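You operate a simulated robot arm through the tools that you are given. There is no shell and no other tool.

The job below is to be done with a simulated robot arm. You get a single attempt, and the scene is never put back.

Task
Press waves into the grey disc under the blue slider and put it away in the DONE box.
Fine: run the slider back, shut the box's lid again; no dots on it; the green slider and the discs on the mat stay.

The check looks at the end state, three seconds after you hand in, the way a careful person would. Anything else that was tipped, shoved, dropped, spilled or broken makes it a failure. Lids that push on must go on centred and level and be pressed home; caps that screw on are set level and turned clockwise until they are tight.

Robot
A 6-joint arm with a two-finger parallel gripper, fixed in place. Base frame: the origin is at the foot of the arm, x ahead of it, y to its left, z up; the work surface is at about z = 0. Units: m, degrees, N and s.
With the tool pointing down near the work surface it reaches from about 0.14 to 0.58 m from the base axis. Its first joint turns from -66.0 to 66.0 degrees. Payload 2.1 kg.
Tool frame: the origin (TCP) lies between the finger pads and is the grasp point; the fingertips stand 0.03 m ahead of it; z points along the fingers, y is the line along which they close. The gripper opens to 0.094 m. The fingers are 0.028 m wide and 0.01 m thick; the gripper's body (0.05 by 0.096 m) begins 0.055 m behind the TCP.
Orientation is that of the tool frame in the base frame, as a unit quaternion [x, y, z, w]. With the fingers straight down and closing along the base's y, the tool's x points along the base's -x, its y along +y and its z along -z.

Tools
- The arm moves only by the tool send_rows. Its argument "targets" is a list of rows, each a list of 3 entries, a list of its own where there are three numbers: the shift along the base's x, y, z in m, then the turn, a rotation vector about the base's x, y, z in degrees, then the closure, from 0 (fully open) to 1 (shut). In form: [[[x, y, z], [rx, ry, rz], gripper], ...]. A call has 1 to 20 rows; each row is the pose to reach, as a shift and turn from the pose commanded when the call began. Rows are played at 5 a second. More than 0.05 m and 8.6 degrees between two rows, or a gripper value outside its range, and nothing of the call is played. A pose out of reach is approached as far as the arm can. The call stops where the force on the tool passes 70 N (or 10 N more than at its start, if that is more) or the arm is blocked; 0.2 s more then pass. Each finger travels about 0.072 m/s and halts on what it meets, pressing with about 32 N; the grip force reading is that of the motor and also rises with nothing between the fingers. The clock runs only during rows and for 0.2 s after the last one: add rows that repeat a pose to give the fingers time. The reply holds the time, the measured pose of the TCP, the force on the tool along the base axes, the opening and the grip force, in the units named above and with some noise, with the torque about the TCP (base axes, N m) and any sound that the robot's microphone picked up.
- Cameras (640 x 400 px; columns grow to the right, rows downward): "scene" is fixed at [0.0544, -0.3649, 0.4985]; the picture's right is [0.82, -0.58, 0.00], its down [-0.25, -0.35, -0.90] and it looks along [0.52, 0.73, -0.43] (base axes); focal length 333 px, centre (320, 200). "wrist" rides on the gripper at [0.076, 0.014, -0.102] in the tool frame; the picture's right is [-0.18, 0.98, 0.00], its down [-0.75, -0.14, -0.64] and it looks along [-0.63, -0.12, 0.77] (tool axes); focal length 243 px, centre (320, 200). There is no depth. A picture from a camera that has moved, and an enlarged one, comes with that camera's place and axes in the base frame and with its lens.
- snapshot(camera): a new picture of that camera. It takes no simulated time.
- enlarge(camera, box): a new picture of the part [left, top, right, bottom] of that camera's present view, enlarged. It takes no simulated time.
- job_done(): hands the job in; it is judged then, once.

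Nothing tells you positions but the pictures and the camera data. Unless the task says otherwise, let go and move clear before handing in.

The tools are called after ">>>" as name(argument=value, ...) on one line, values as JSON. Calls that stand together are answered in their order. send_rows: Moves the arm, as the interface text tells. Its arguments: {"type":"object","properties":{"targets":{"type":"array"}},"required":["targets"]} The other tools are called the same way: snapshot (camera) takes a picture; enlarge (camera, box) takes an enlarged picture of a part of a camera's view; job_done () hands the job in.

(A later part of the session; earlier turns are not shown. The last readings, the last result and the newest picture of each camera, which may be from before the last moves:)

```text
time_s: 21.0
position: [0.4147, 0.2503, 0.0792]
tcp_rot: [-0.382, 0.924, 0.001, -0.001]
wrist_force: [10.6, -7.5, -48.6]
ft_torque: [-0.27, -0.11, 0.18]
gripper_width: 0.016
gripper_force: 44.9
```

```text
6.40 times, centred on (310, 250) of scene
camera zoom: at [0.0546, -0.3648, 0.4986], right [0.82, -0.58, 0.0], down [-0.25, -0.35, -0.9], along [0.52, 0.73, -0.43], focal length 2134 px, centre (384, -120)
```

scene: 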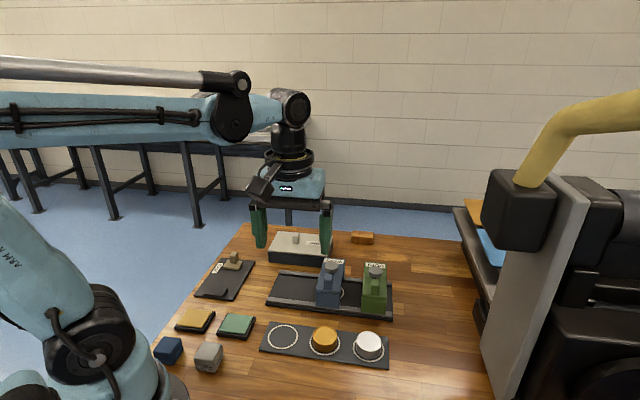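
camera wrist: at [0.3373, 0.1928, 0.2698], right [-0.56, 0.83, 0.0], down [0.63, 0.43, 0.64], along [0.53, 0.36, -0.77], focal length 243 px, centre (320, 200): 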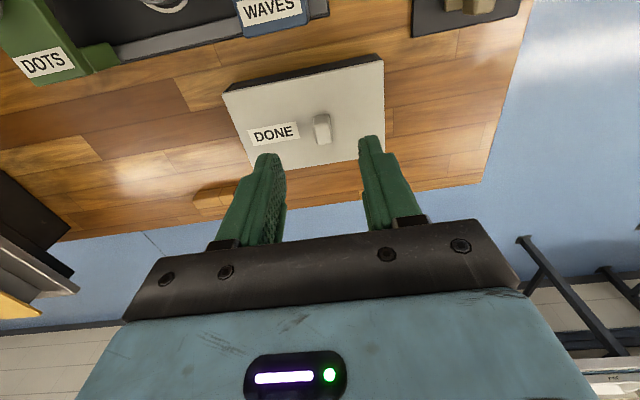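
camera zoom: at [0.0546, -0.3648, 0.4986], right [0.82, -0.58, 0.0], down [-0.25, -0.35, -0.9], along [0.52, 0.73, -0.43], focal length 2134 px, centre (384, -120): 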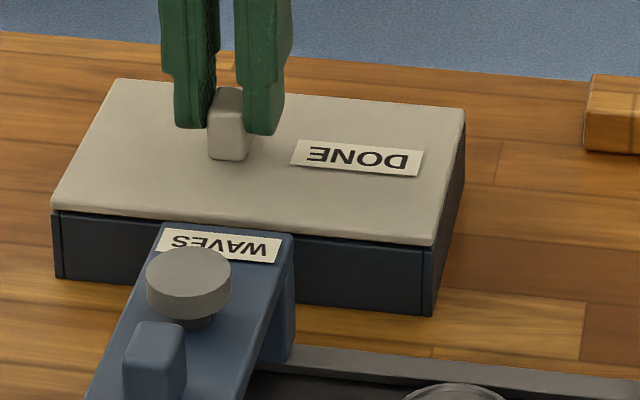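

The lid resists a straight lift (about 49 N for 2 mm). I'll relax back down and look at the box from the same zoom to compare.

>>> send_rows(targets=[[[0, 0, -0.002], [0, 0, 0], 1], [[0, 0, -0.003], [0, 0, 0], 1], [[0, 0, -0.003], [0, 0, 0], 1]])

>>> enlarge(camera="scene", box=[260, 220, 360, 280])

>>> enlarge(camera="scene", box=[260, 245, 300, 270])

>>> enlarge(camera="scene", box=[310, 230, 350, 270])

```text
time_s: 21.8
position: [0.4165, 0.2505, 0.0793]
tcp_rot: [-0.383, 0.924, 0.0, -0.001]
wrist_force: [2.0, -14.7, 45.9]
ft_torque: [0.03, -0.37, 0.06]
gripper_width: 0.0159
gripper_force: 45.2
```

```text
6.40 times, centred on (310, 250) of scene
camera zoom: at [0.0542, -0.365, 0.4985], right [0.82, -0.58, 0.0], down [-0.25, -0.35, -0.9], along [0.52, 0.73, -0.43], focal length 2134 px, centre (384, -120)
```

zoom: 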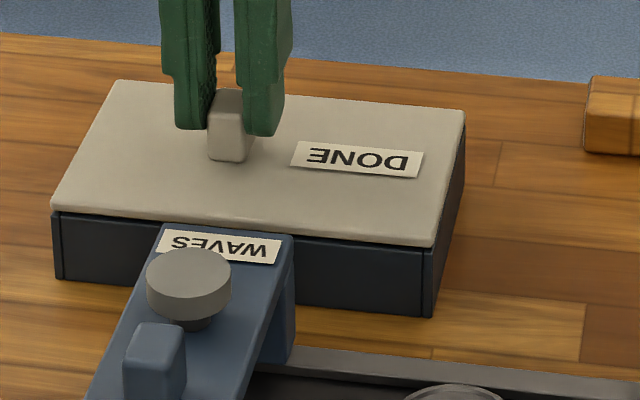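

```text
16.00 times, centred on (280, 258) of scene
camera zoom: at [0.0542, -0.365, 0.4985], right [0.82, -0.58, 0.0], down [-0.25, -0.35, -0.9], along [0.52, 0.73, -0.43], focal length 5334 px, centre (960, -720)
```

zoom: 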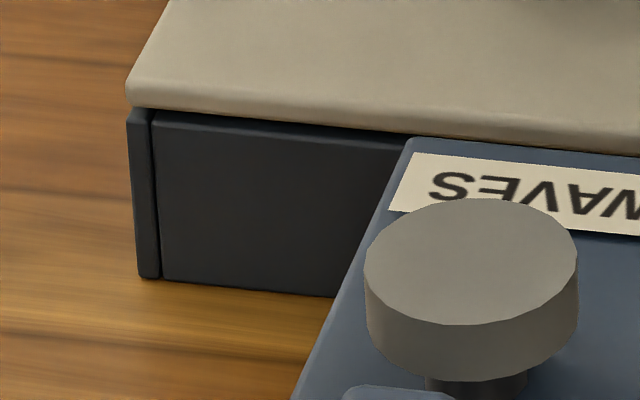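

```text
10.00 times, centred on (330, 250) of scene
camera zoom: at [0.0542, -0.365, 0.4985], right [0.82, -0.58, 0.0], down [-0.25, -0.35, -0.9], along [0.52, 0.73, -0.43], focal length 3334 px, centre (220, -300)
```

zoom: 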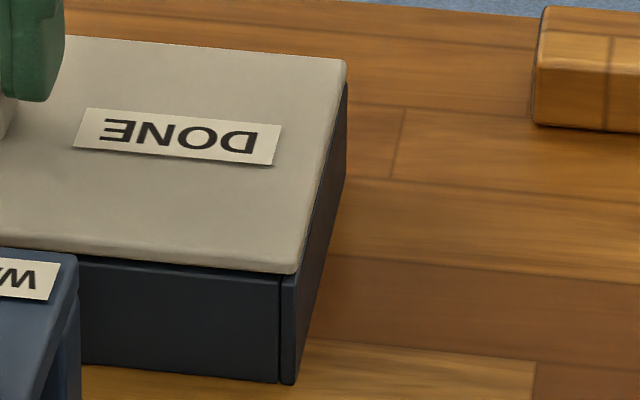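

The lid has not visibly moved, so either the fingers slipped on the block or the lid opens another way (slide or hinge). I'll release and inspect the box's edges more closely before pulling any harder.

>>> send_rows(targets=[[[0, 0, 0], [0, 0, 0], 0.8], [[0, 0, 0], [0, 0, 0], 0.5], [[0, 0, 0.02], [0, 0, 0], 0.5], [[0, 0, 0.05], [0, 0, 0], 0.5], [[0, 0, 0.08], [0, 0, 0], 0.5]])

>>> enlarge(camera="scene", box=[260, 220, 360, 280])

>>> enlarge(camera="wrist", box=[200, 40, 440, 220])

```text
time_s: 23.0
position: [0.4153, 0.2506, 0.1569]
tcp_rot: [-0.382, 0.924, 0.0, -0.001]
wrist_force: [0.0, -0.4, 0.0]
ft_torque: [-0.02, 0.0, 0.01]
gripper_width: 0.0469
gripper_force: 0.0
```

```text
6.40 times, centred on (310, 250) of scene
camera zoom: at [0.0544, -0.3649, 0.4985], right [0.82, -0.58, 0.0], down [-0.25, -0.35, -0.9], along [0.52, 0.73, -0.43], focal length 2134 px, centre (384, -120)
```

zoom: 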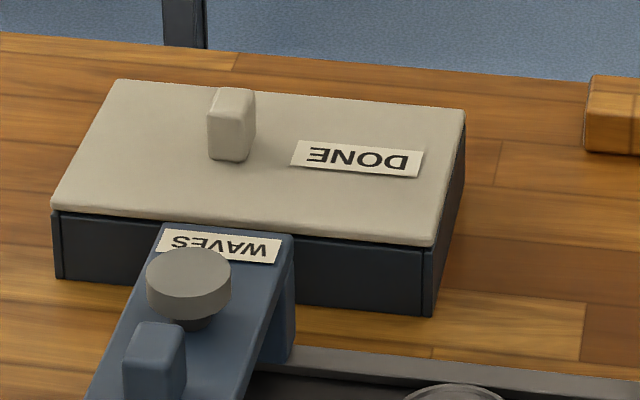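

```text
2.22 times, centred on (320, 130) of wrist
camera zoom: at [0.3512, 0.2065, 0.2597], right [-0.56, 0.83, 0.0], down [0.63, 0.43, 0.64], along [0.53, 0.36, -0.77], focal length 539 px, centre (320, 356)
```

zoom: 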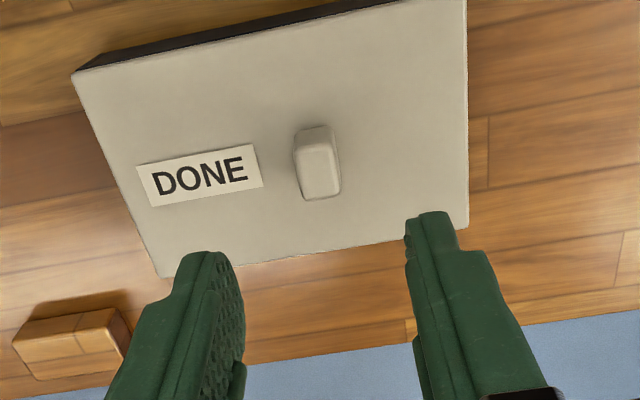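

The lid looks unmoved, and the box seems fixed to the table since it didn't lift under 48 N. I'll regrip the block and gently test whether the lid slides, starting toward the free +u side (right in the scene view).

>>> send_rows(targets=[[[-0.0005, -0.0005, -0.03], [0, 0, 0], 0.5], [[-0.0005, -0.0005, -0.06], [0, 0, 0], 0.5], [[-0.0005, -0.0005, -0.075], [0, 0, 0], 0.5], [[-0.0005, -0.0005, -0.081], [0, 0, 0], 0.5], [[-0.0005, -0.0005, -0.081], [0, 0, 0], 0.75], [[-0.0005, -0.0005, -0.081], [0, 0, 0], 1], [[-0.0005, -0.0005, -0.081], [0, 0, 0], 1], [[-0.0005, -0.0005, -0.081], [0, 0, 0], 1]])

>>> send_rows(targets=[[[0.0007, -0.0007, 0], [0, 0, 0], 1], [[0.0014, -0.0014, 0], [0, 0, 0], 1], [[0.0021, -0.0021, 0], [0, 0, 0], 1]])

```text
time_s: 24.8
position: [0.4156, 0.2516, 0.075]
tcp_rot: [-0.382, 0.924, -0.001, 0.0]
wrist_force: [5.8, -5.4, -8.1]
ft_torque: [0.18, -0.31, 0.16]
gripper_width: 0.0157
gripper_force: 45.1
```

```text
time_s: 25.6
position: [0.4176, 0.2489, 0.0763]
tcp_rot: [-0.383, 0.924, 0.0, -0.002]
wrist_force: [-0.4, 0.5, -12.2]
ft_torque: [0.36, -0.05, 0.01]
gripper_width: 0.0159
gripper_force: 44.8
```

Moving +u took almost no force, so the lid may slide that way. I'll continue a little and look.

>>> send_rows(targets=[[[0.0014, -0.0014, 0], [0, 0, 0], 1], [[0.0028, -0.0028, 0], [0, 0, 0], 1], [[0.0042, -0.0042, 0], [0, 0, 0], 1]])

>>> enlarge(camera="scene", box=[260, 220, 360, 280])

```text
time_s: 26.4
position: [0.4214, 0.2446, 0.0745]
tcp_rot: [-0.383, 0.924, 0.0, -0.001]
wrist_force: [0.6, 1.7, -8.7]
ft_torque: [0.01, 0.07, 0.0]
gripper_width: 0.0159
gripper_force: 45.1
```

```text
6.40 times, centred on (310, 250) of scene
camera zoom: at [0.0544, -0.3649, 0.4986], right [0.82, -0.58, 0.0], down [-0.25, -0.35, -0.9], along [0.52, 0.73, -0.43], focal length 2134 px, centre (384, -120)
```

zoom: 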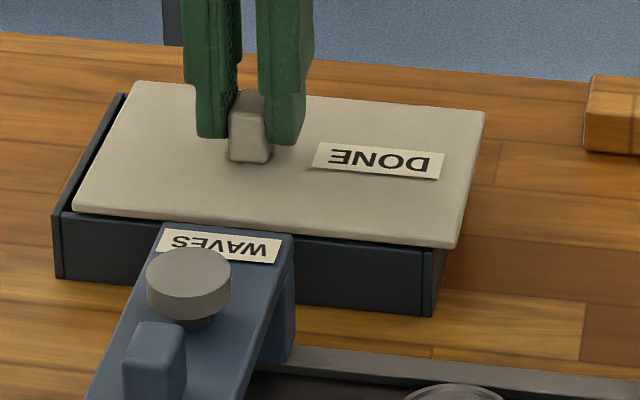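

It's a sliding lid that opens toward +u, which is free space. I'll slide it further open in small steps.

>>> send_rows(targets=[[[0.005, -0.005, 0], [0, 0, 0], 1], [[0.01, -0.01, 0], [0, 0, 0], 1], [[0.015, -0.015, 0], [0, 0, 0], 1], [[0.02, -0.02, 0], [0, 0, 0], 1], [[0.025, -0.025, 0], [0, 0, 0], 1], [[0.03, -0.03, 0], [0, 0, 0], 1]])

>>> enlarge(camera="scene", box=[260, 210, 400, 290])

```text
time_s: 27.8
position: [0.452, 0.214, 0.0756]
tcp_rot: [-0.383, 0.924, 0.0, 0.0]
wrist_force: [3.5, 2.3, 7.7]
ft_torque: [0.8, -0.89, 0.17]
gripper_width: 0.0157
gripper_force: 45.3
```

```text
4.57 times, centred on (330, 250) of scene
camera zoom: at [0.0543, -0.3649, 0.4985], right [0.82, -0.58, 0.0], down [-0.25, -0.35, -0.9], along [0.52, 0.73, -0.43], focal length 1524 px, centre (274, -29)
```

zoom: 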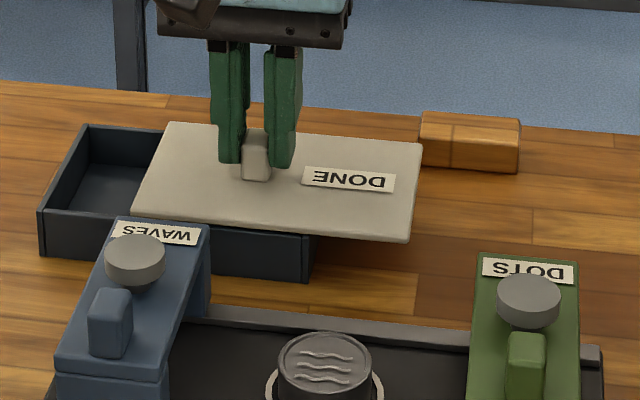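

The lid slides freely and the box is opening on its left end. I'll slide about 18 mm more, which leaves room for the disc without overhanging too far.

>>> send_rows(targets=[[[0.004, -0.004, 0], [0, 0, 0], 1], [[0.008, -0.008, 0], [0, 0, 0], 1], [[0.0127, -0.0127, 0], [0, 0, 0], 1], [[0.0127, -0.0127, 0], [0, 0, 0], 1]])

>>> enlarge(camera="scene", box=[260, 210, 400, 290])

>>> snapshot(camera="wrist")

```text
time_s: 28.8
position: [0.4652, 0.2012, 0.0753]
tcp_rot: [-0.383, 0.924, 0.001, -0.001]
wrist_force: [6.0, 5.3, -1.2]
ft_torque: [0.43, -0.54, 0.09]
gripper_width: 0.0159
gripper_force: 45.3
```

```text
4.57 times, centred on (330, 250) of scene
camera zoom: at [0.0544, -0.3649, 0.4985], right [0.82, -0.58, 0.0], down [-0.25, -0.35, -0.9], along [0.52, 0.73, -0.43], focal length 1524 px, centre (274, -29)
```

zoom: 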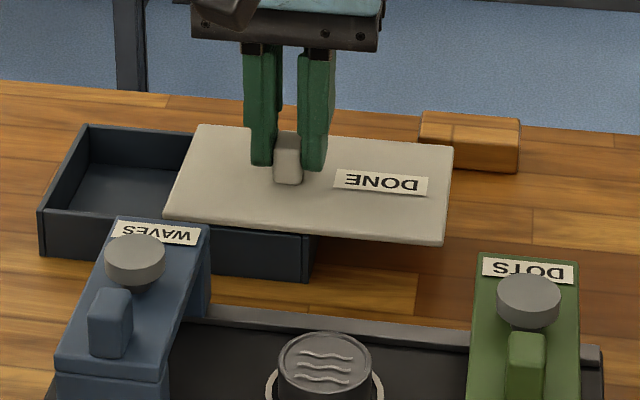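

```text
taken
camera wrist: at [0.4002, 0.1562, 0.1783], right [-0.56, 0.83, 0.0], down [0.63, 0.43, 0.64], along [0.53, 0.36, -0.77], focal length 243 px, centre (320, 200)
```

wrist: 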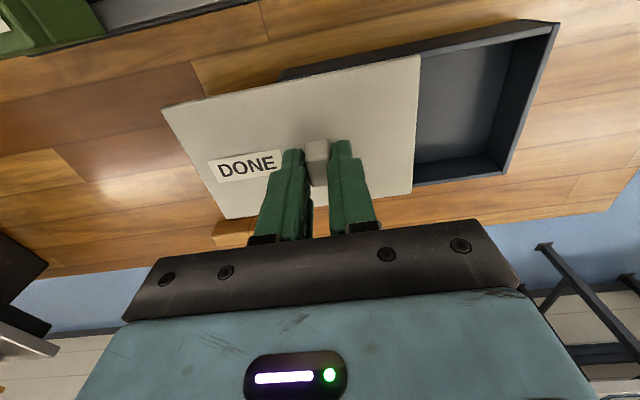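

The box is open about 60 mm at its left end, enough for the disc if the fingers close across the track direction. I'll release the lid, rise, turn the tool by -90°, and move over the disc.

>>> send_rows(targets=[[[0, 0, 0], [0, 0, 0], 0.8], [[0, 0, 0], [0, 0, 0], 0.5], [[0, 0, 0.02], [0, 0, 0], 0.5], [[0, 0, 0.06], [0, 0, 0], 0.5], [[0, 0, 0.1], [0, 0, 0], 0.5], [[0, 0, 0.125], [0, 0, 0], 0.5]])

>>> send_rows(targets=[[[-0.008, -0.012, 0], [0, 0, -7.5], 0.4], [[-0.016, -0.024, 0], [0, 0, -15], 0.3], [[-0.024, -0.036, 0], [0, 0, -22.5], 0.3], [[-0.032, -0.048, 0], [0, 0, -30], 0.3], [[-0.04, -0.06, 0], [0, 0, -37.5], 0.3], [[-0.048, -0.072, 0], [0, 0, -45], 0.3], [[-0.056, -0.084, 0], [0, 0, -52.5], 0.3], [[-0.064, -0.096, 0], [0, 0, -60], 0.3], [[-0.07, -0.108, 0], [0, 0, -67.5], 0.3], [[-0.07, -0.12, 0], [0, 0, -75], 0.3], [[-0.07, -0.123, 0], [0, 0, -82.5], 0.3], [[-0.07, -0.123, 0], [0, 0, -90], 0.3], [[-0.07, -0.123, 0], [0, 0, -90], 0.3]])

>>> snapshot(camera="wrist")

>>> snapshot(camera="scene")

>>> enlarge(camera="wrist", box=[200, 40, 440, 220])

```text
time_s: 30.2
position: [0.4638, 0.2, 0.201]
tcp_rot: [-0.383, 0.924, 0.0, 0.0]
wrist_force: [-0.4, -0.5, -0.2]
ft_torque: [0.02, -0.01, 0.02]
gripper_width: 0.0471
gripper_force: 0.1
```

```text
time_s: 33.0
position: [0.3945, 0.0794, 0.2]
tcp_rot: [0.383, 0.924, 0.0, 0.0]
wrist_force: [0.3, 0.3, 0.0]
ft_torque: [0.0, -0.01, 0.01]
gripper_width: 0.0658
gripper_force: 0.1
```

```text
taken
camera wrist: at [0.3504, 0.1417, 0.3034], right [0.83, 0.56, 0.0], down [0.43, -0.63, 0.64], along [0.36, -0.53, -0.77], focal length 243 px, centre (320, 200)
```

wrist: 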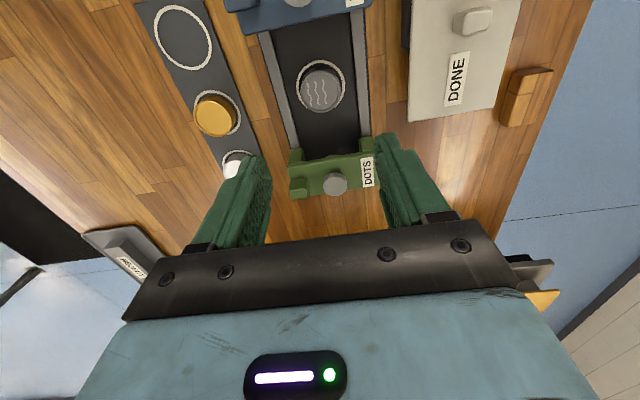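

```text
taken
```

scene: 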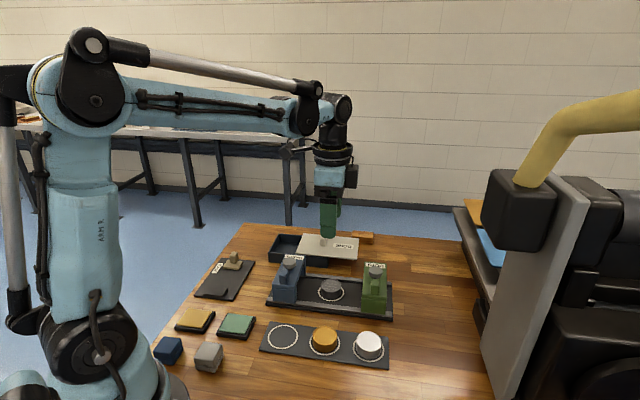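

```text
2.22 times, centred on (320, 130) of wrist
camera zoom: at [0.3504, 0.1417, 0.3034], right [0.83, 0.56, 0.0], down [0.43, -0.63, 0.64], along [0.36, -0.53, -0.77], focal length 539 px, centre (320, 356)
```

zoom: 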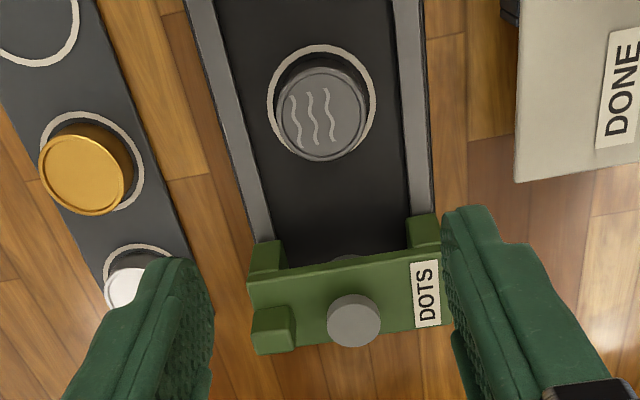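

The disc is at about (0.3946, 0.078) with its top at z≈0.029, and the tool is already over it. I'll set the opening to about 56 mm to clear the rails and descend, stopping short for a check.

>>> send_rows(targets=[[[0, 0, -0.03], [0, 0, 0], 0.4], [[0, 0, -0.06], [0, 0, 0], 0.4], [[0, 0, -0.09], [0, 0, 0], 0.4], [[0, 0, -0.11], [0, 0, 0], 0.4], [[0, 0, -0.11], [0, 0, 0], 0.4]])

>>> enlarge(camera="wrist", box=[200, 40, 440, 220])

>>> enlarge(camera="scene", box=[260, 220, 400, 320])

```text
time_s: 34.2
position: [0.3935, 0.0791, 0.0907]
tcp_rot: [0.382, 0.924, 0.0, 0.0]
wrist_force: [-0.7, 0.4, -0.7]
ft_torque: [-0.03, -0.02, 0.0]
gripper_width: 0.0562
gripper_force: 0.0
```

```text
2.22 times, centred on (320, 130) of wrist
camera zoom: at [0.3496, 0.1413, 0.1934], right [0.83, 0.56, 0.0], down [0.43, -0.63, 0.64], along [0.36, -0.53, -0.77], focal length 539 px, centre (320, 356)
```

zoom: 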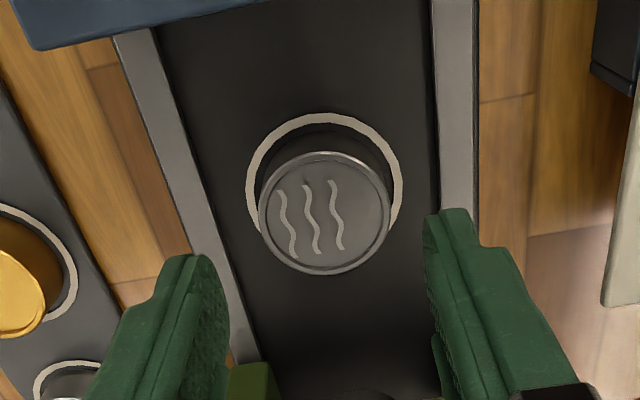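

```text
4.00 times, centred on (330, 270) of scene
camera zoom: at [0.0544, -0.3649, 0.4985], right [0.82, -0.58, 0.0], down [-0.25, -0.35, -0.9], along [0.52, 0.73, -0.43], focal length 1334 px, centre (280, -80)
```

zoom: 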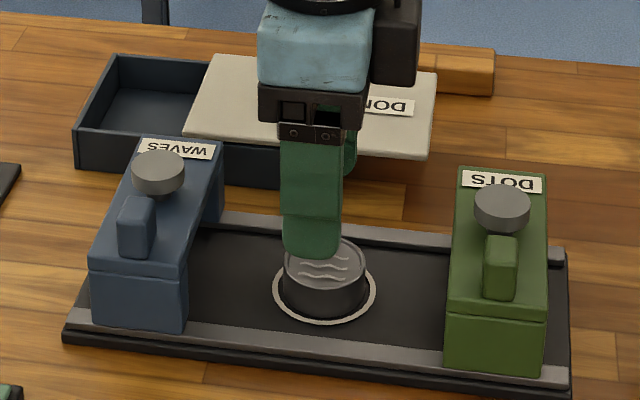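

The disc sits centred between the fingers to within about 1 mm. Descending the last 44 mm and closing gently on it.

>>> send_rows(targets=[[[0.001, 0.001, -0.02], [0, 0, 0], 0.4], [[0.001, 0.001, -0.035], [0, 0, 0], 0.4], [[0.001, 0.001, -0.043], [0, 0, 0], 0.4], [[0.001, 0.001, -0.045], [0, 0, 0], 0.4], [[0.001, 0.001, -0.045], [0, 0, 0], 0.4]])

>>> enlarge(camera="wrist", box=[200, 40, 440, 220])

>>> enlarge(camera="scene", box=[260, 220, 400, 320])

```text
time_s: 35.4
position: [0.3953, 0.0799, 0.046]
tcp_rot: [0.383, 0.924, 0.001, -0.001]
wrist_force: [-0.4, 1.2, -0.2]
ft_torque: [0.01, -0.04, 0.0]
gripper_width: 0.0563
gripper_force: 0.0
```

```text
2.22 times, centred on (320, 130) of wrist
camera zoom: at [0.3509, 0.1421, 0.1487], right [0.83, 0.56, 0.0], down [0.43, -0.63, 0.64], along [0.36, -0.53, -0.77], focal length 539 px, centre (320, 356)
```

zoom: 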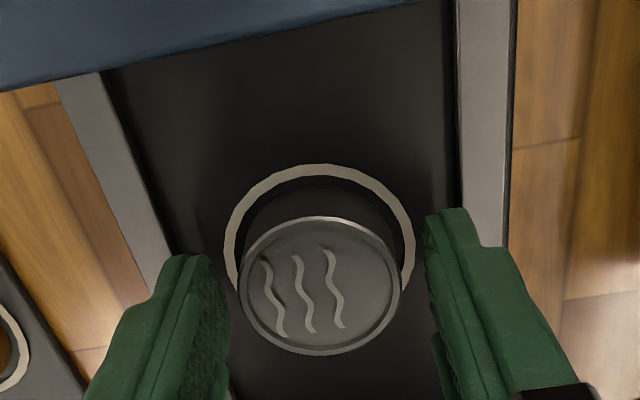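

```text
4.00 times, centred on (330, 270) of scene
camera zoom: at [0.0544, -0.3649, 0.4985], right [0.82, -0.58, 0.0], down [-0.25, -0.35, -0.9], along [0.52, 0.73, -0.43], focal length 1334 px, centre (280, -80)
```

zoom: 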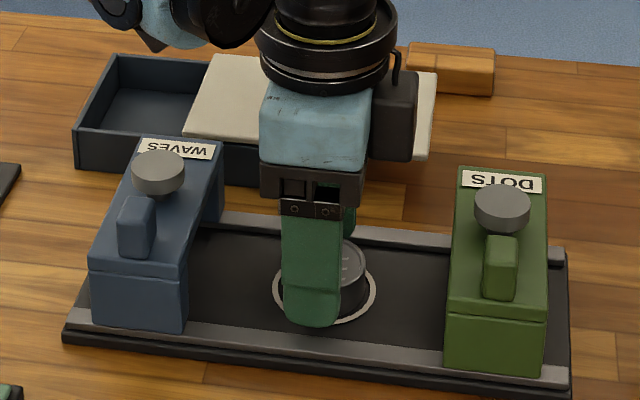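

>>> send_rows(targets=[[[0, 0, 0], [0, 0, 0], 0.55], [[0, 0, 0], [0, 0, 0], 0.8], [[0, 0, 0], [0, 0, 0], 1], [[0, 0, 0], [0, 0, 0], 1]])

>>> send_rows(targets=[[[0, 0, 0.005], [0, 0, 0], 1], [[0, 0, 0.012], [0, 0, 0], 1], [[0, 0, 0.02], [0, 0, 0], 1]])

>>> enlarge(camera="wrist", box=[200, 40, 440, 220])

>>> enlarge(camera="scene", box=[260, 220, 400, 320])

```text
time_s: 36.4
position: [0.3962, 0.0798, 0.0456]
tcp_rot: [0.383, 0.924, 0.0, -0.001]
wrist_force: [-0.6, -0.1, 0.3]
ft_torque: [-0.02, 0.01, 0.0]
gripper_width: 0.0424
gripper_force: 31.9
```

```text
time_s: 37.2
position: [0.3961, 0.0797, 0.0657]
tcp_rot: [0.383, 0.924, 0.0, -0.001]
wrist_force: [0.0, 0.3, -0.1]
ft_torque: [0.02, 0.02, 0.03]
gripper_width: 0.0426
gripper_force: 32.0
```

```text
2.22 times, centred on (320, 130) of wrist
camera zoom: at [0.3513, 0.1422, 0.1689], right [0.83, 0.56, 0.0], down [0.43, -0.63, 0.64], along [0.36, -0.53, -0.77], focal length 539 px, centre (320, 356)
```

zoom: 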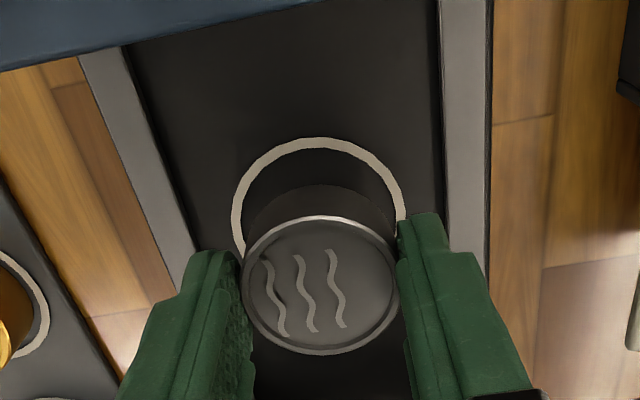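

```text
4.00 times, centred on (330, 270) of scene
camera zoom: at [0.0544, -0.3649, 0.4985], right [0.82, -0.58, 0.0], down [-0.25, -0.35, -0.9], along [0.52, 0.73, -0.43], focal length 1334 px, centre (280, -80)
```

zoom: 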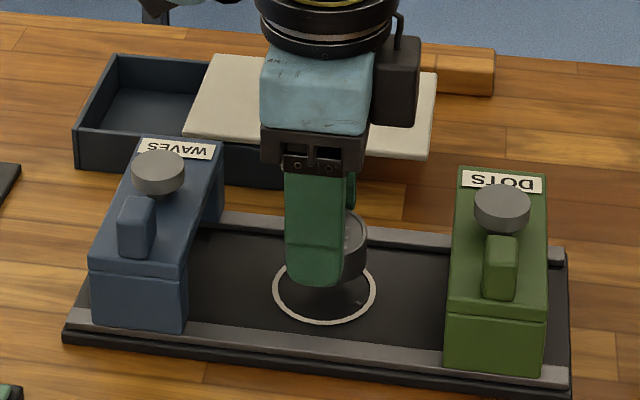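

The waved disc is securely held. Next I'll raise it and carry it over the open end of the DONE box, centred at about (0.399, 0.263).

>>> send_rows(targets=[[[0, 0, 0.025], [0, 0, 0], 1], [[0, 0, 0.055], [0, 0, 0], 1], [[0, 0, 0.085], [0, 0, 0], 1], [[0.0005, 0.02, 0.093], [0, 0, 0], 1], [[0.001, 0.05, 0.093], [0, 0, 0], 1], [[0.0015, 0.08, 0.093], [0, 0, 0], 1], [[0.002, 0.11, 0.093], [0, 0, 0], 1], [[0.0025, 0.14, 0.093], [0, 0, 0], 1], [[0.003, 0.165, 0.093], [0, 0, 0], 1], [[0.0037, 0.1845, 0.093], [0, 0, 0], 1], [[0.0037, 0.1845, 0.093], [0, 0, 0], 1]])

>>> snapshot(camera="wrist")

>>> enlarge(camera="wrist", box=[200, 20, 440, 220])

>>> enlarge(camera="scene", box=[240, 180, 400, 300])

```text
time_s: 39.6
position: [0.3993, 0.265, 0.1582]
tcp_rot: [0.383, 0.924, 0.001, 0.0]
wrist_force: [-0.6, -0.5, -1.2]
ft_torque: [-0.02, 0.02, -0.01]
gripper_width: 0.0426
gripper_force: 32.5
```

```text
taken
camera wrist: at [0.355, 0.3273, 0.2616], right [0.83, 0.56, 0.0], down [0.43, -0.63, 0.64], along [0.36, -0.53, -0.77], focal length 243 px, centre (320, 200)
```

wrist: 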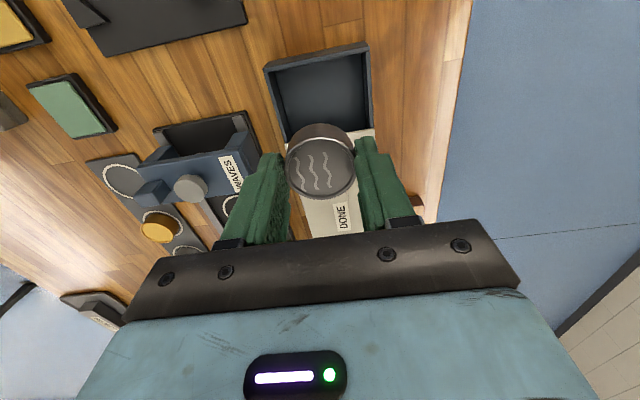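

```text
2.00 times, centred on (320, 120) of wrist
camera zoom: at [0.355, 0.3273, 0.2616], right [0.83, 0.56, 0.0], down [0.43, -0.63, 0.64], along [0.36, -0.53, -0.77], focal length 485 px, centre (320, 360)
```

zoom: 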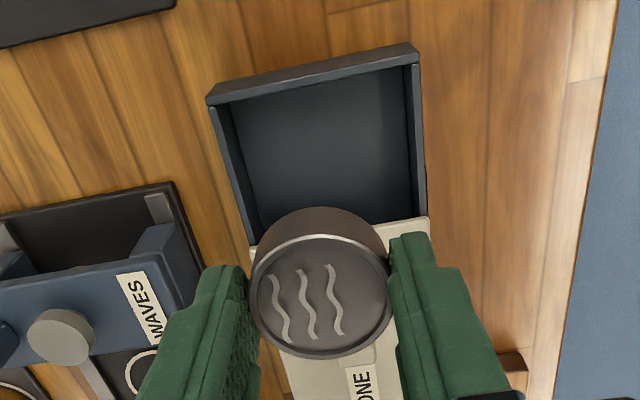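

```text
3.33 times, centred on (320, 240) of scene
camera zoom: at [0.0544, -0.3649, 0.4985], right [0.82, -0.58, 0.0], down [-0.25, -0.35, -0.9], along [0.52, 0.73, -0.43], focal length 1111 px, centre (320, 67)
```

zoom: 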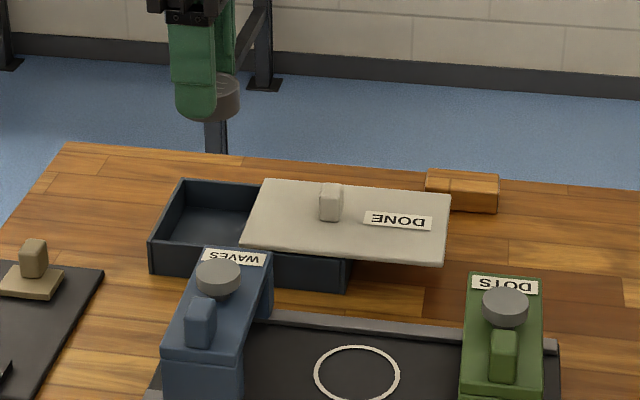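

Over the open part of the box, with the disc centred to within a couple of millimetres. I'll correct slightly and lower to just above the walls for a check.

>>> send_rows(targets=[[[0, 0.0022, -0.02], [0, 0, 0], 1], [[0, 0.0022, -0.045], [0, 0, 0], 1], [[0, 0.0022, -0.065], [0, 0, 0], 1], [[0, 0.0022, -0.065], [0, 0, 0], 1]])

>>> enlarge(camera="wrist", box=[200, 20, 440, 220])

>>> enlarge(camera="scene", box=[250, 200, 370, 290])

```text
time_s: 40.6
position: [0.4, 0.2659, 0.0927]
tcp_rot: [0.383, 0.924, 0.001, -0.001]
wrist_force: [-0.7, -0.1, -0.9]
ft_torque: [0.01, 0.01, -0.01]
gripper_width: 0.0427
gripper_force: 31.5
```

```text
2.00 times, centred on (320, 120) of wrist
camera zoom: at [0.3551, 0.3289, 0.1964], right [0.83, 0.56, 0.0], down [0.43, -0.63, 0.64], along [0.36, -0.53, -0.77], focal length 485 px, centre (320, 360)
```

zoom: 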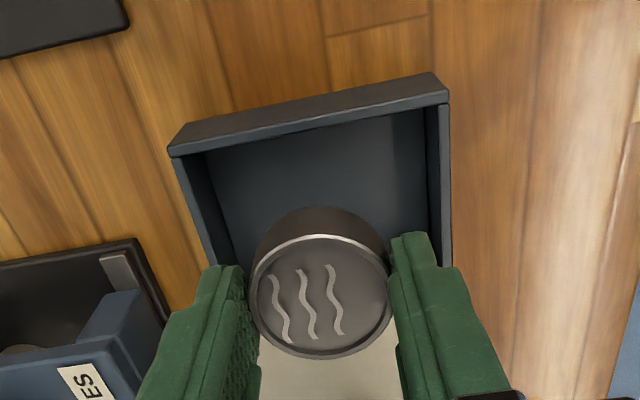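

```text
4.44 times, centred on (310, 245) of scene
camera zoom: at [0.0544, -0.3649, 0.4985], right [0.82, -0.58, 0.0], down [-0.25, -0.35, -0.9], along [0.52, 0.73, -0.43], focal length 1482 px, centre (364, 0)
```

zoom: 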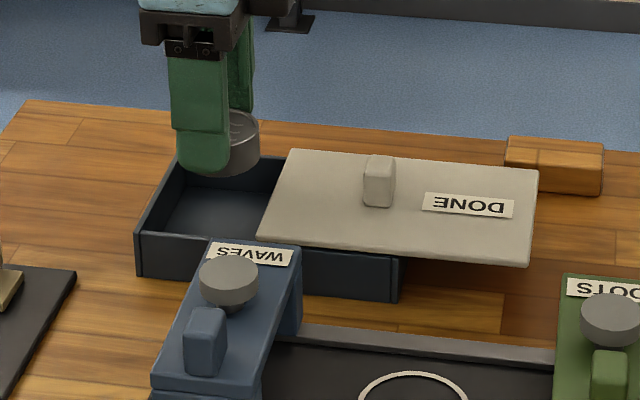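

Everything is inside the opening with margin. I'll nudge 1.4 mm across to centre it and lower toward the floor, feeling for contact.

>>> send_rows(targets=[[[0.001, 0.001, -0.01], [0, 0, 0], 1], [[0.001, 0.001, -0.025], [0, 0, 0], 1], [[0.001, 0.001, -0.038], [0, 0, 0], 1], [[0.001, 0.001, -0.045], [0, 0, 0], 1], [[0.001, 0.001, -0.045], [0, 0, 0], 1]])

>>> enlarge(camera="wrist", box=[200, 20, 440, 220])

>>> enlarge(camera="scene", box=[250, 200, 370, 290])

```text
time_s: 41.8
position: [0.4007, 0.2682, 0.0466]
tcp_rot: [0.383, 0.924, 0.0, -0.001]
wrist_force: [-0.1, -0.5, 0.6]
ft_torque: [-0.01, -0.02, -0.01]
gripper_width: 0.0427
gripper_force: 32.2
```

```text
2.00 times, centred on (320, 120) of wrist
camera zoom: at [0.3562, 0.3297, 0.151], right [0.83, 0.56, 0.0], down [0.43, -0.63, 0.64], along [0.36, -0.53, -0.77], focal length 485 px, centre (320, 360)
```

zoom: 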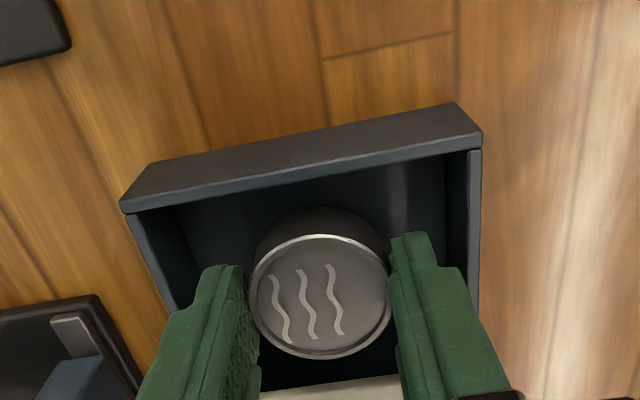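

```text
4.44 times, centred on (310, 245) of scene
camera zoom: at [0.0544, -0.3649, 0.4985], right [0.82, -0.58, 0.0], down [-0.25, -0.35, -0.9], along [0.52, 0.73, -0.43], focal length 1482 px, centre (364, 0)
```

zoom: 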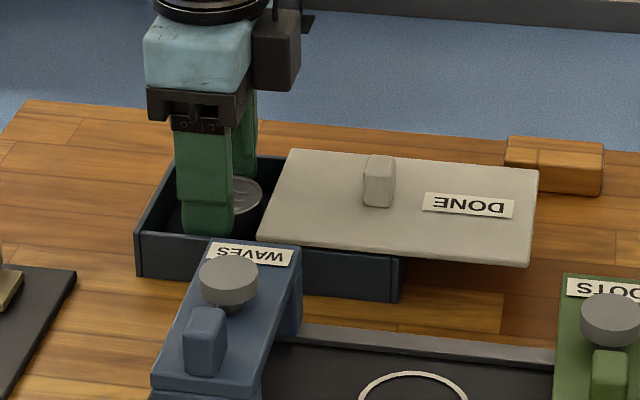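

>>> send_rows(targets=[[[0, 0, -0.0015], [0, 0, 0], 1], [[0, 0, -0.003], [0, 0, 0], 1], [[0, 0, -0.0045], [0, 0, 0], 1]])

```text
time_s: 42.6
position: [0.3999, 0.2681, 0.0444]
tcp_rot: [0.383, 0.924, 0.001, -0.001]
wrist_force: [-0.5, -0.2, -0.5]
ft_torque: [0.02, -0.02, 0.02]
gripper_width: 0.0427
gripper_force: 31.9
```

>>> send_rows(targets=[[[0, 0, -0.001], [0, 0, 0], 1], [[0, 0, -0.002], [0, 0, 0], 1], [[0, 0, -0.003], [0, 0, 0], 1]])

```text
time_s: 43.4
position: [0.4013, 0.2675, 0.0413]
tcp_rot: [0.383, 0.924, 0.0, 0.0]
wrist_force: [-0.3, -1.3, 23.4]
ft_torque: [-0.05, 0.02, -0.02]
gripper_width: 0.0426
gripper_force: 31.6
```

The disc has touched the floor of the box. I'll ease up a millimetre and open the fingers just a few millimetres.

>>> send_rows(targets=[[[0, 0, 0.001], [0, 0, 0], 0.52], [[0, 0, 0.001], [0, 0, 0], 0.49], [[0, 0, 0.001], [0, 0, 0], 0.47], [[0, 0, 0.001], [0, 0, 0], 0.46], [[0, 0, 0.001], [0, 0, 0], 0.46]])

>>> enlarge(camera="wrist", box=[200, 20, 440, 220])

```text
time_s: 44.6
position: [0.401, 0.2668, 0.0414]
tcp_rot: [0.382, 0.924, 0.0, 0.0]
wrist_force: [0.2, 0.1, -0.2]
ft_torque: [0.01, -0.03, 0.07]
gripper_width: 0.0506
gripper_force: 0.0
```

```text
2.00 times, centred on (320, 120) of wrist
camera zoom: at [0.3557, 0.33, 0.145], right [0.83, 0.56, 0.0], down [0.43, -0.63, 0.64], along [0.36, -0.53, -0.77], focal length 485 px, centre (320, 360)
```

zoom: 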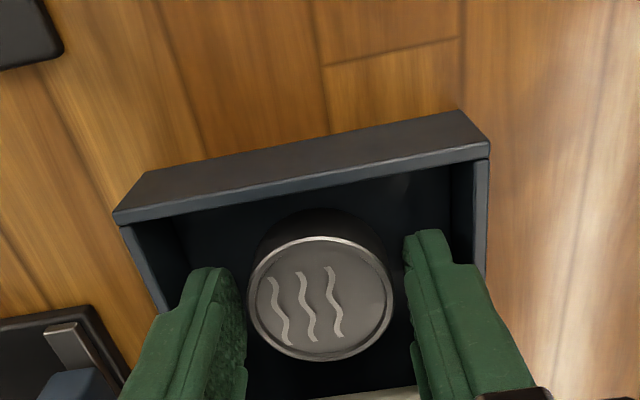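

The disc rests flat in the box and is released. I'll rise straight up, turn back, and return over the lid's block.

>>> send_rows(targets=[[[0, 0, 0.008], [0, 0, 0], 0.46], [[0, 0, 0.02], [0, 0, 0], 0.46], [[0, 0, 0.045], [0, 0, 0], 0.46], [[0, 0, 0.08], [0, 0, 0], 0.46], [[0, 0, 0.115], [0, 0, 0], 0.46], [[0, 0, 0.145], [0, 0, 0], 0.46], [[0, 0, 0.155], [0, 0, 0], 0.46]])

>>> enlarge(camera="wrist", box=[200, 20, 440, 220])

>>> enlarge(camera="scene", box=[250, 200, 370, 290])

```text
time_s: 46.2
position: [0.4, 0.2665, 0.1977]
tcp_rot: [0.383, 0.924, 0.0, 0.0]
wrist_force: [0.5, 0.5, -1.0]
ft_torque: [-0.01, -0.02, 0.02]
gripper_width: 0.0508
gripper_force: 0.1
```

```text
2.00 times, centred on (320, 120) of wrist
camera zoom: at [0.3558, 0.3294, 0.3007], right [0.83, 0.56, 0.0], down [0.43, -0.63, 0.64], along [0.36, -0.53, -0.77], focal length 485 px, centre (320, 360)
```

zoom: 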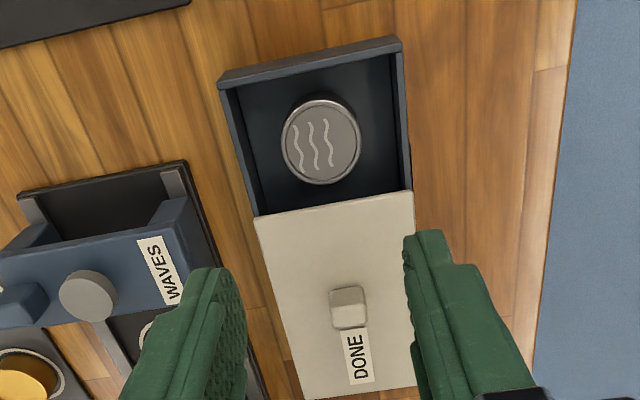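

```text
4.44 times, centred on (310, 245) of scene
camera zoom: at [0.0544, -0.3649, 0.4985], right [0.82, -0.58, 0.0], down [-0.25, -0.35, -0.9], along [0.52, 0.73, -0.43], focal length 1482 px, centre (364, 0)
```

zoom: 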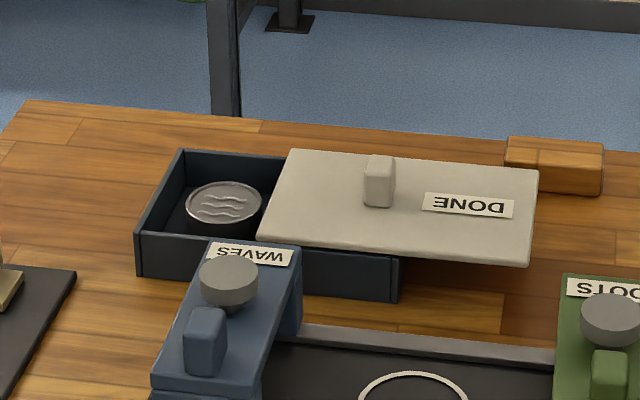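

The disc with waves lies flat in the box. Now I'll turn the tool back by +90° and move over the lid's block.

>>> send_rows(targets=[[[0.006, -0.006, 0], [0, 0, 7.5], 0.46], [[0.012, -0.012, 0], [0, 0, 15], 0.46], [[0.018, -0.018, 0], [0, 0, 22.5], 0.48], [[0.024, -0.024, 0], [0, 0, 30], 0.5], [[0.03, -0.03, 0], [0, 0, 37.5], 0.5], [[0.036, -0.036, 0], [0, 0, 45], 0.5], [[0.042, -0.042, 0], [0, 0, 52.5], 0.5], [[0.048, -0.048, 0], [0, 0, 60], 0.5], [[0.054, -0.054, 0], [0, 0, 67.5], 0.5], [[0.06, -0.06, 0], [0, 0, 75], 0.5], [[0.0645, -0.066, 0], [0, 0, 82.5], 0.5], [[0.0645, -0.066, 0], [0, 0, 90], 0.5], [[0.0645, -0.066, -0.03], [0, 0, 90], 0.5], [[0.0645, -0.066, -0.06], [0, 0, 90], 0.5], [[0.0645, -0.066, -0.085], [0, 0, 90], 0.5], [[0.0645, -0.066, -0.085], [0, 0, 90], 0.5]])

>>> enlarge(camera="wrist", box=[200, 60, 440, 220])

>>> enlarge(camera="scene", box=[250, 200, 370, 290])

```text
time_s: 49.6
position: [0.4643, 0.2008, 0.1121]
tcp_rot: [-0.382, 0.924, 0.0, -0.001]
wrist_force: [0.6, -0.4, 0.2]
ft_torque: [0.0, 0.02, 0.0]
gripper_width: 0.0466
gripper_force: 0.1
```

```text
2.50 times, centred on (320, 140) of wrist
camera zoom: at [0.4001, 0.1564, 0.2148], right [-0.56, 0.83, 0.0], down [0.63, 0.43, 0.64], along [0.53, 0.36, -0.77], focal length 606 px, centre (320, 350)
```

zoom: 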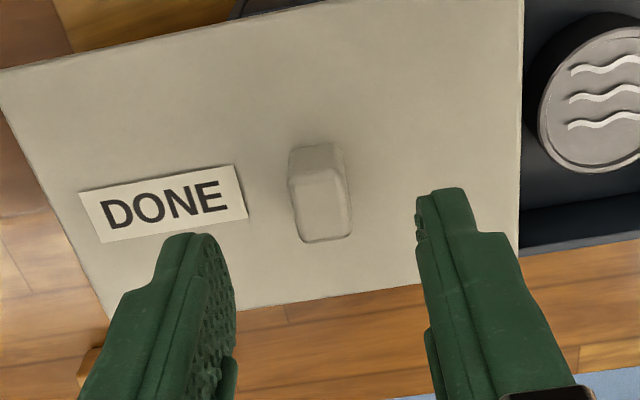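

```text
4.44 times, centred on (310, 245) of scene
camera zoom: at [0.0544, -0.3649, 0.4985], right [0.82, -0.58, 0.0], down [-0.25, -0.35, -0.9], along [0.52, 0.73, -0.43], focal length 1482 px, centre (364, 0)
```

zoom: 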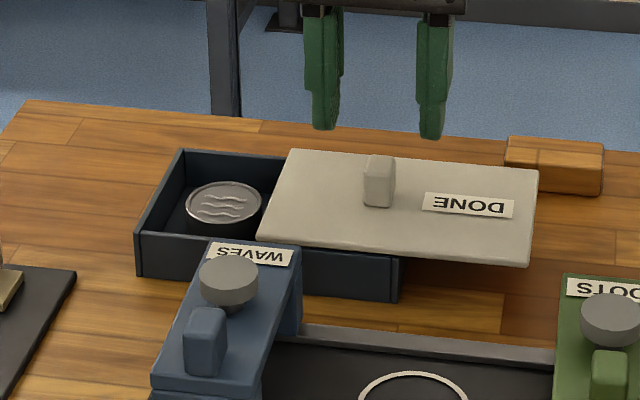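

The block sits between the fingers as before. I'll lower, grip, and slide the lid back shut.

>>> send_rows(targets=[[[0, 0, -0.015], [0, 0, 0], 0.5], [[0, 0, -0.028], [0, 0, 0], 0.5], [[0, 0, -0.036], [0, 0, 0], 0.5], [[0, 0, -0.036], [0, 0, 0], 0.5], [[0, 0, -0.036], [0, 0, 0], 0.75], [[0, 0, -0.036], [0, 0, 0], 1], [[0, 0, -0.036], [0, 0, 0], 1], [[0, 0, -0.036], [0, 0, 0], 1]])

>>> send_rows(targets=[[[-0.004, 0.004, 0], [0, 0, 0], 1], [[-0.009, 0.009, 0], [0, 0, 0], 1], [[-0.014, 0.014, 0], [0, 0, 0], 1], [[-0.019, 0.019, 0], [0, 0, 0], 1], [[-0.024, 0.024, 0], [0, 0, 0], 1], [[-0.024, 0.024, 0], [0, 0, 0], 1]])

>>> enlarge(camera="scene", box=[250, 200, 370, 290])

```text
time_s: 51.4
position: [0.4639, 0.1996, 0.0762]
tcp_rot: [-0.383, 0.924, 0.0, -0.001]
wrist_force: [0.0, 0.0, -6.7]
ft_torque: [-0.06, 0.1, 0.03]
gripper_width: 0.0159
gripper_force: 44.7
```

```text
time_s: 52.8
position: [0.4405, 0.225, 0.0758]
tcp_rot: [-0.383, 0.924, -0.001, 0.0]
wrist_force: [3.7, 3.3, -3.9]
ft_torque: [0.15, -0.07, 0.06]
gripper_width: 0.0158
gripper_force: 44.6
```

```text
4.44 times, centred on (310, 245) of scene
camera zoom: at [0.0544, -0.3649, 0.4985], right [0.82, -0.58, 0.0], down [-0.25, -0.35, -0.9], along [0.52, 0.73, -0.43], focal length 1482 px, centre (364, 0)
```

zoom: 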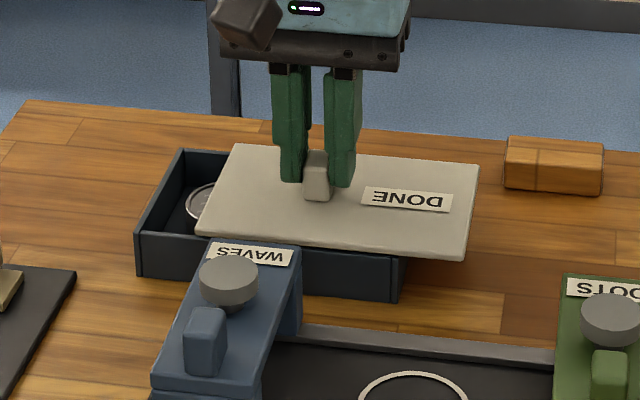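

>>> send_rows(targets=[[[-0.005, 0.005, 0], [0, 0, 0], 1], [[-0.01, 0.01, 0], [0, 0, 0], 1], [[-0.015, 0.015, 0], [0, 0, 0], 1], [[-0.02, 0.02, 0], [0, 0, 0], 1], [[-0.0235, 0.0235, 0], [0, 0, 0], 1], [[-0.0245, 0.0245, 0], [0, 0, 0], 1]])

>>> enlarge(camera="scene", box=[260, 220, 360, 280])

```text
time_s: 54.2
position: [0.4159, 0.2494, 0.0766]
tcp_rot: [-0.383, 0.924, 0.0, 0.0]
wrist_force: [6.2, 5.6, 8.6]
ft_torque: [0.29, -0.24, 0.01]
gripper_width: 0.0161
gripper_force: 44.6
```

```text
6.40 times, centred on (310, 250) of scene
camera zoom: at [0.0543, -0.3649, 0.4985], right [0.82, -0.58, 0.0], down [-0.25, -0.35, -0.9], along [0.52, 0.73, -0.43], focal length 2134 px, centre (384, -120)
```

zoom: 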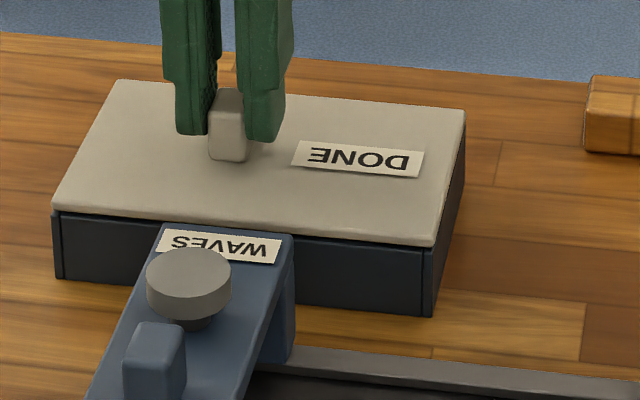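

Nearly shut. I'll push the last millimetre or so until it meets the end stop.

>>> send_rows(targets=[[[-0.0007, 0.0007, 0], [0, 0, 0], 1], [[-0.0014, 0.0014, 0], [0, 0, 0], 1], [[-0.0018, 0.0018, 0], [0, 0, 0], 1]])

>>> enlarge(camera="scene", box=[260, 220, 360, 280])

```text
time_s: 55.0
position: [0.4155, 0.2496, 0.0757]
tcp_rot: [-0.381, 0.924, -0.002, 0.001]
wrist_force: [21.3, -4.0, 19.0]
ft_torque: [-0.25, 0.09, 0.31]
gripper_width: 0.0158
gripper_force: 45.2
```

```text
6.40 times, centred on (310, 250) of scene
camera zoom: at [0.0543, -0.365, 0.4985], right [0.82, -0.58, 0.0], down [-0.25, -0.35, -0.9], along [0.52, 0.73, -0.43], focal length 2134 px, centre (384, -120)
```

zoom: 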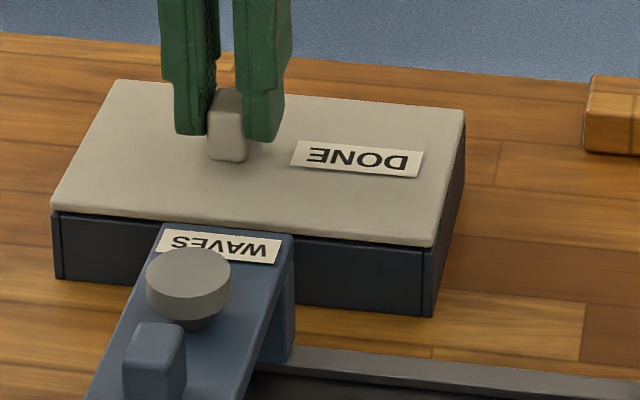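

The lid is against its stop and looks just as at the start. I'll let go, rise, and move clear.

>>> send_rows(targets=[[[0, 0, 0], [0, 0, 0], 0.8], [[0, 0, 0], [0, 0, 0], 0.5], [[0, 0, 0], [0, 0, 0], 0.5], [[0, 0, 0.02], [0, 0, 0], 0.5], [[0, 0, 0.05], [0, 0, 0], 0.5], [[0, 0, 0.09], [0, 0, 0], 0.5], [[0, 0, 0.13], [0, 0, 0], 0.5]])

>>> send_rows(targets=[[[-0.03, -0.03, 0.02], [0, 0, -7], 0.5], [[-0.06, -0.06, 0.04], [0, 0, -14], 0.5], [[-0.09, -0.09, 0.06], [0, 0, -21], 0.5], [[-0.12, -0.12, 0.08], [0, 0, -28], 0.5], [[-0.14, -0.15, 0.1], [0, 0, -36], 0.3], [[-0.15, -0.17, 0.11], [0, 0, -44], 0.1], [[-0.15, -0.17, 0.11], [0, 0, -45], 0]])

>>> snapshot(camera="scene")

>>> snapshot(camera="wrist")

>>> enlarge(camera="scene", box=[250, 220, 400, 320])

>>> enlarge(camera="scene", box=[140, 220, 420, 395])

```text
time_s: 56.6
position: [0.4151, 0.2515, 0.2063]
tcp_rot: [-0.382, 0.924, 0.0, -0.001]
wrist_force: [0.5, 0.0, 0.5]
ft_torque: [-0.02, 0.02, 0.0]
gripper_width: 0.0471
gripper_force: 0.0
```

```text
time_s: 58.2
position: [0.2617, 0.0805, 0.316]
tcp_rot: [0.001, 1.0, 0.0, 0.0]
wrist_force: [0.6, 0.0, -0.1]
ft_torque: [0.01, 0.02, 0.0]
gripper_width: 0.094
gripper_force: 0.0
```

```text
taken
```

scene: 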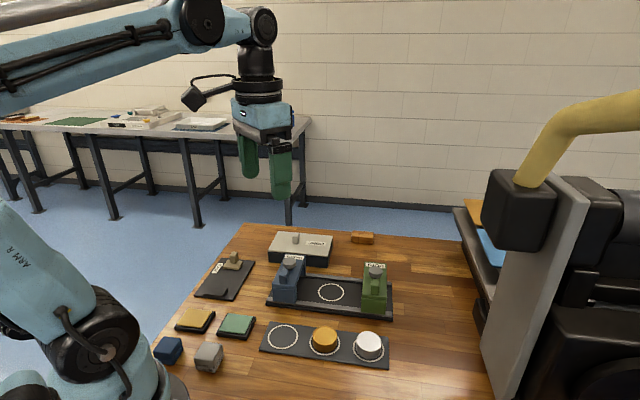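

```text
taken
camera wrist: at [0.1867, 0.0943, 0.419], right [0.19, 0.98, 0.0], down [0.75, -0.14, 0.64], along [0.63, -0.12, -0.77], focal length 243 px, centre (320, 200)
```

wrist: 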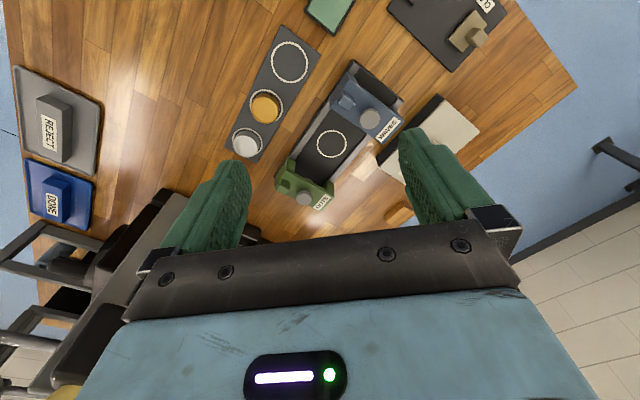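

```text
4.00 times, centred on (325, 270) of scene
camera zoom: at [0.0543, -0.3649, 0.4985], right [0.82, -0.58, 0.0], down [-0.25, -0.35, -0.9], along [0.52, 0.73, -0.43], focal length 1334 px, centre (300, -80)
```

zoom: 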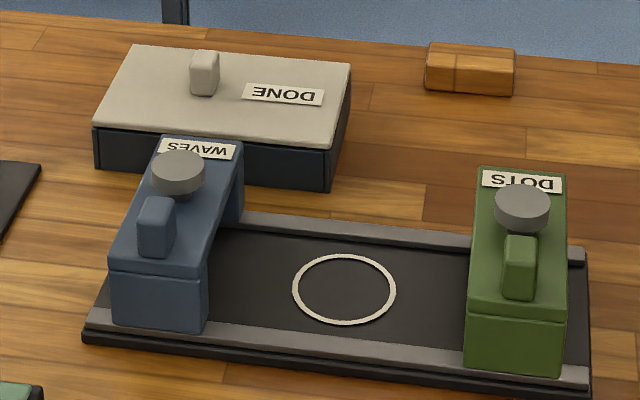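

```text
2.29 times, centred on (280, 308) of scene
camera zoom: at [0.0543, -0.3649, 0.4985], right [0.82, -0.58, 0.0], down [-0.25, -0.35, -0.9], along [0.52, 0.73, -0.43], focal length 762 px, centre (411, -46)
```

zoom: 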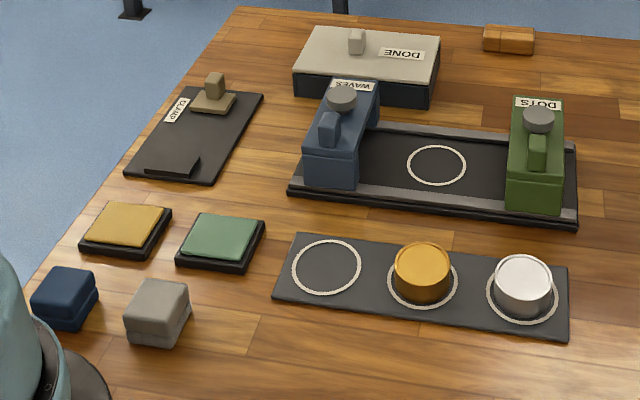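

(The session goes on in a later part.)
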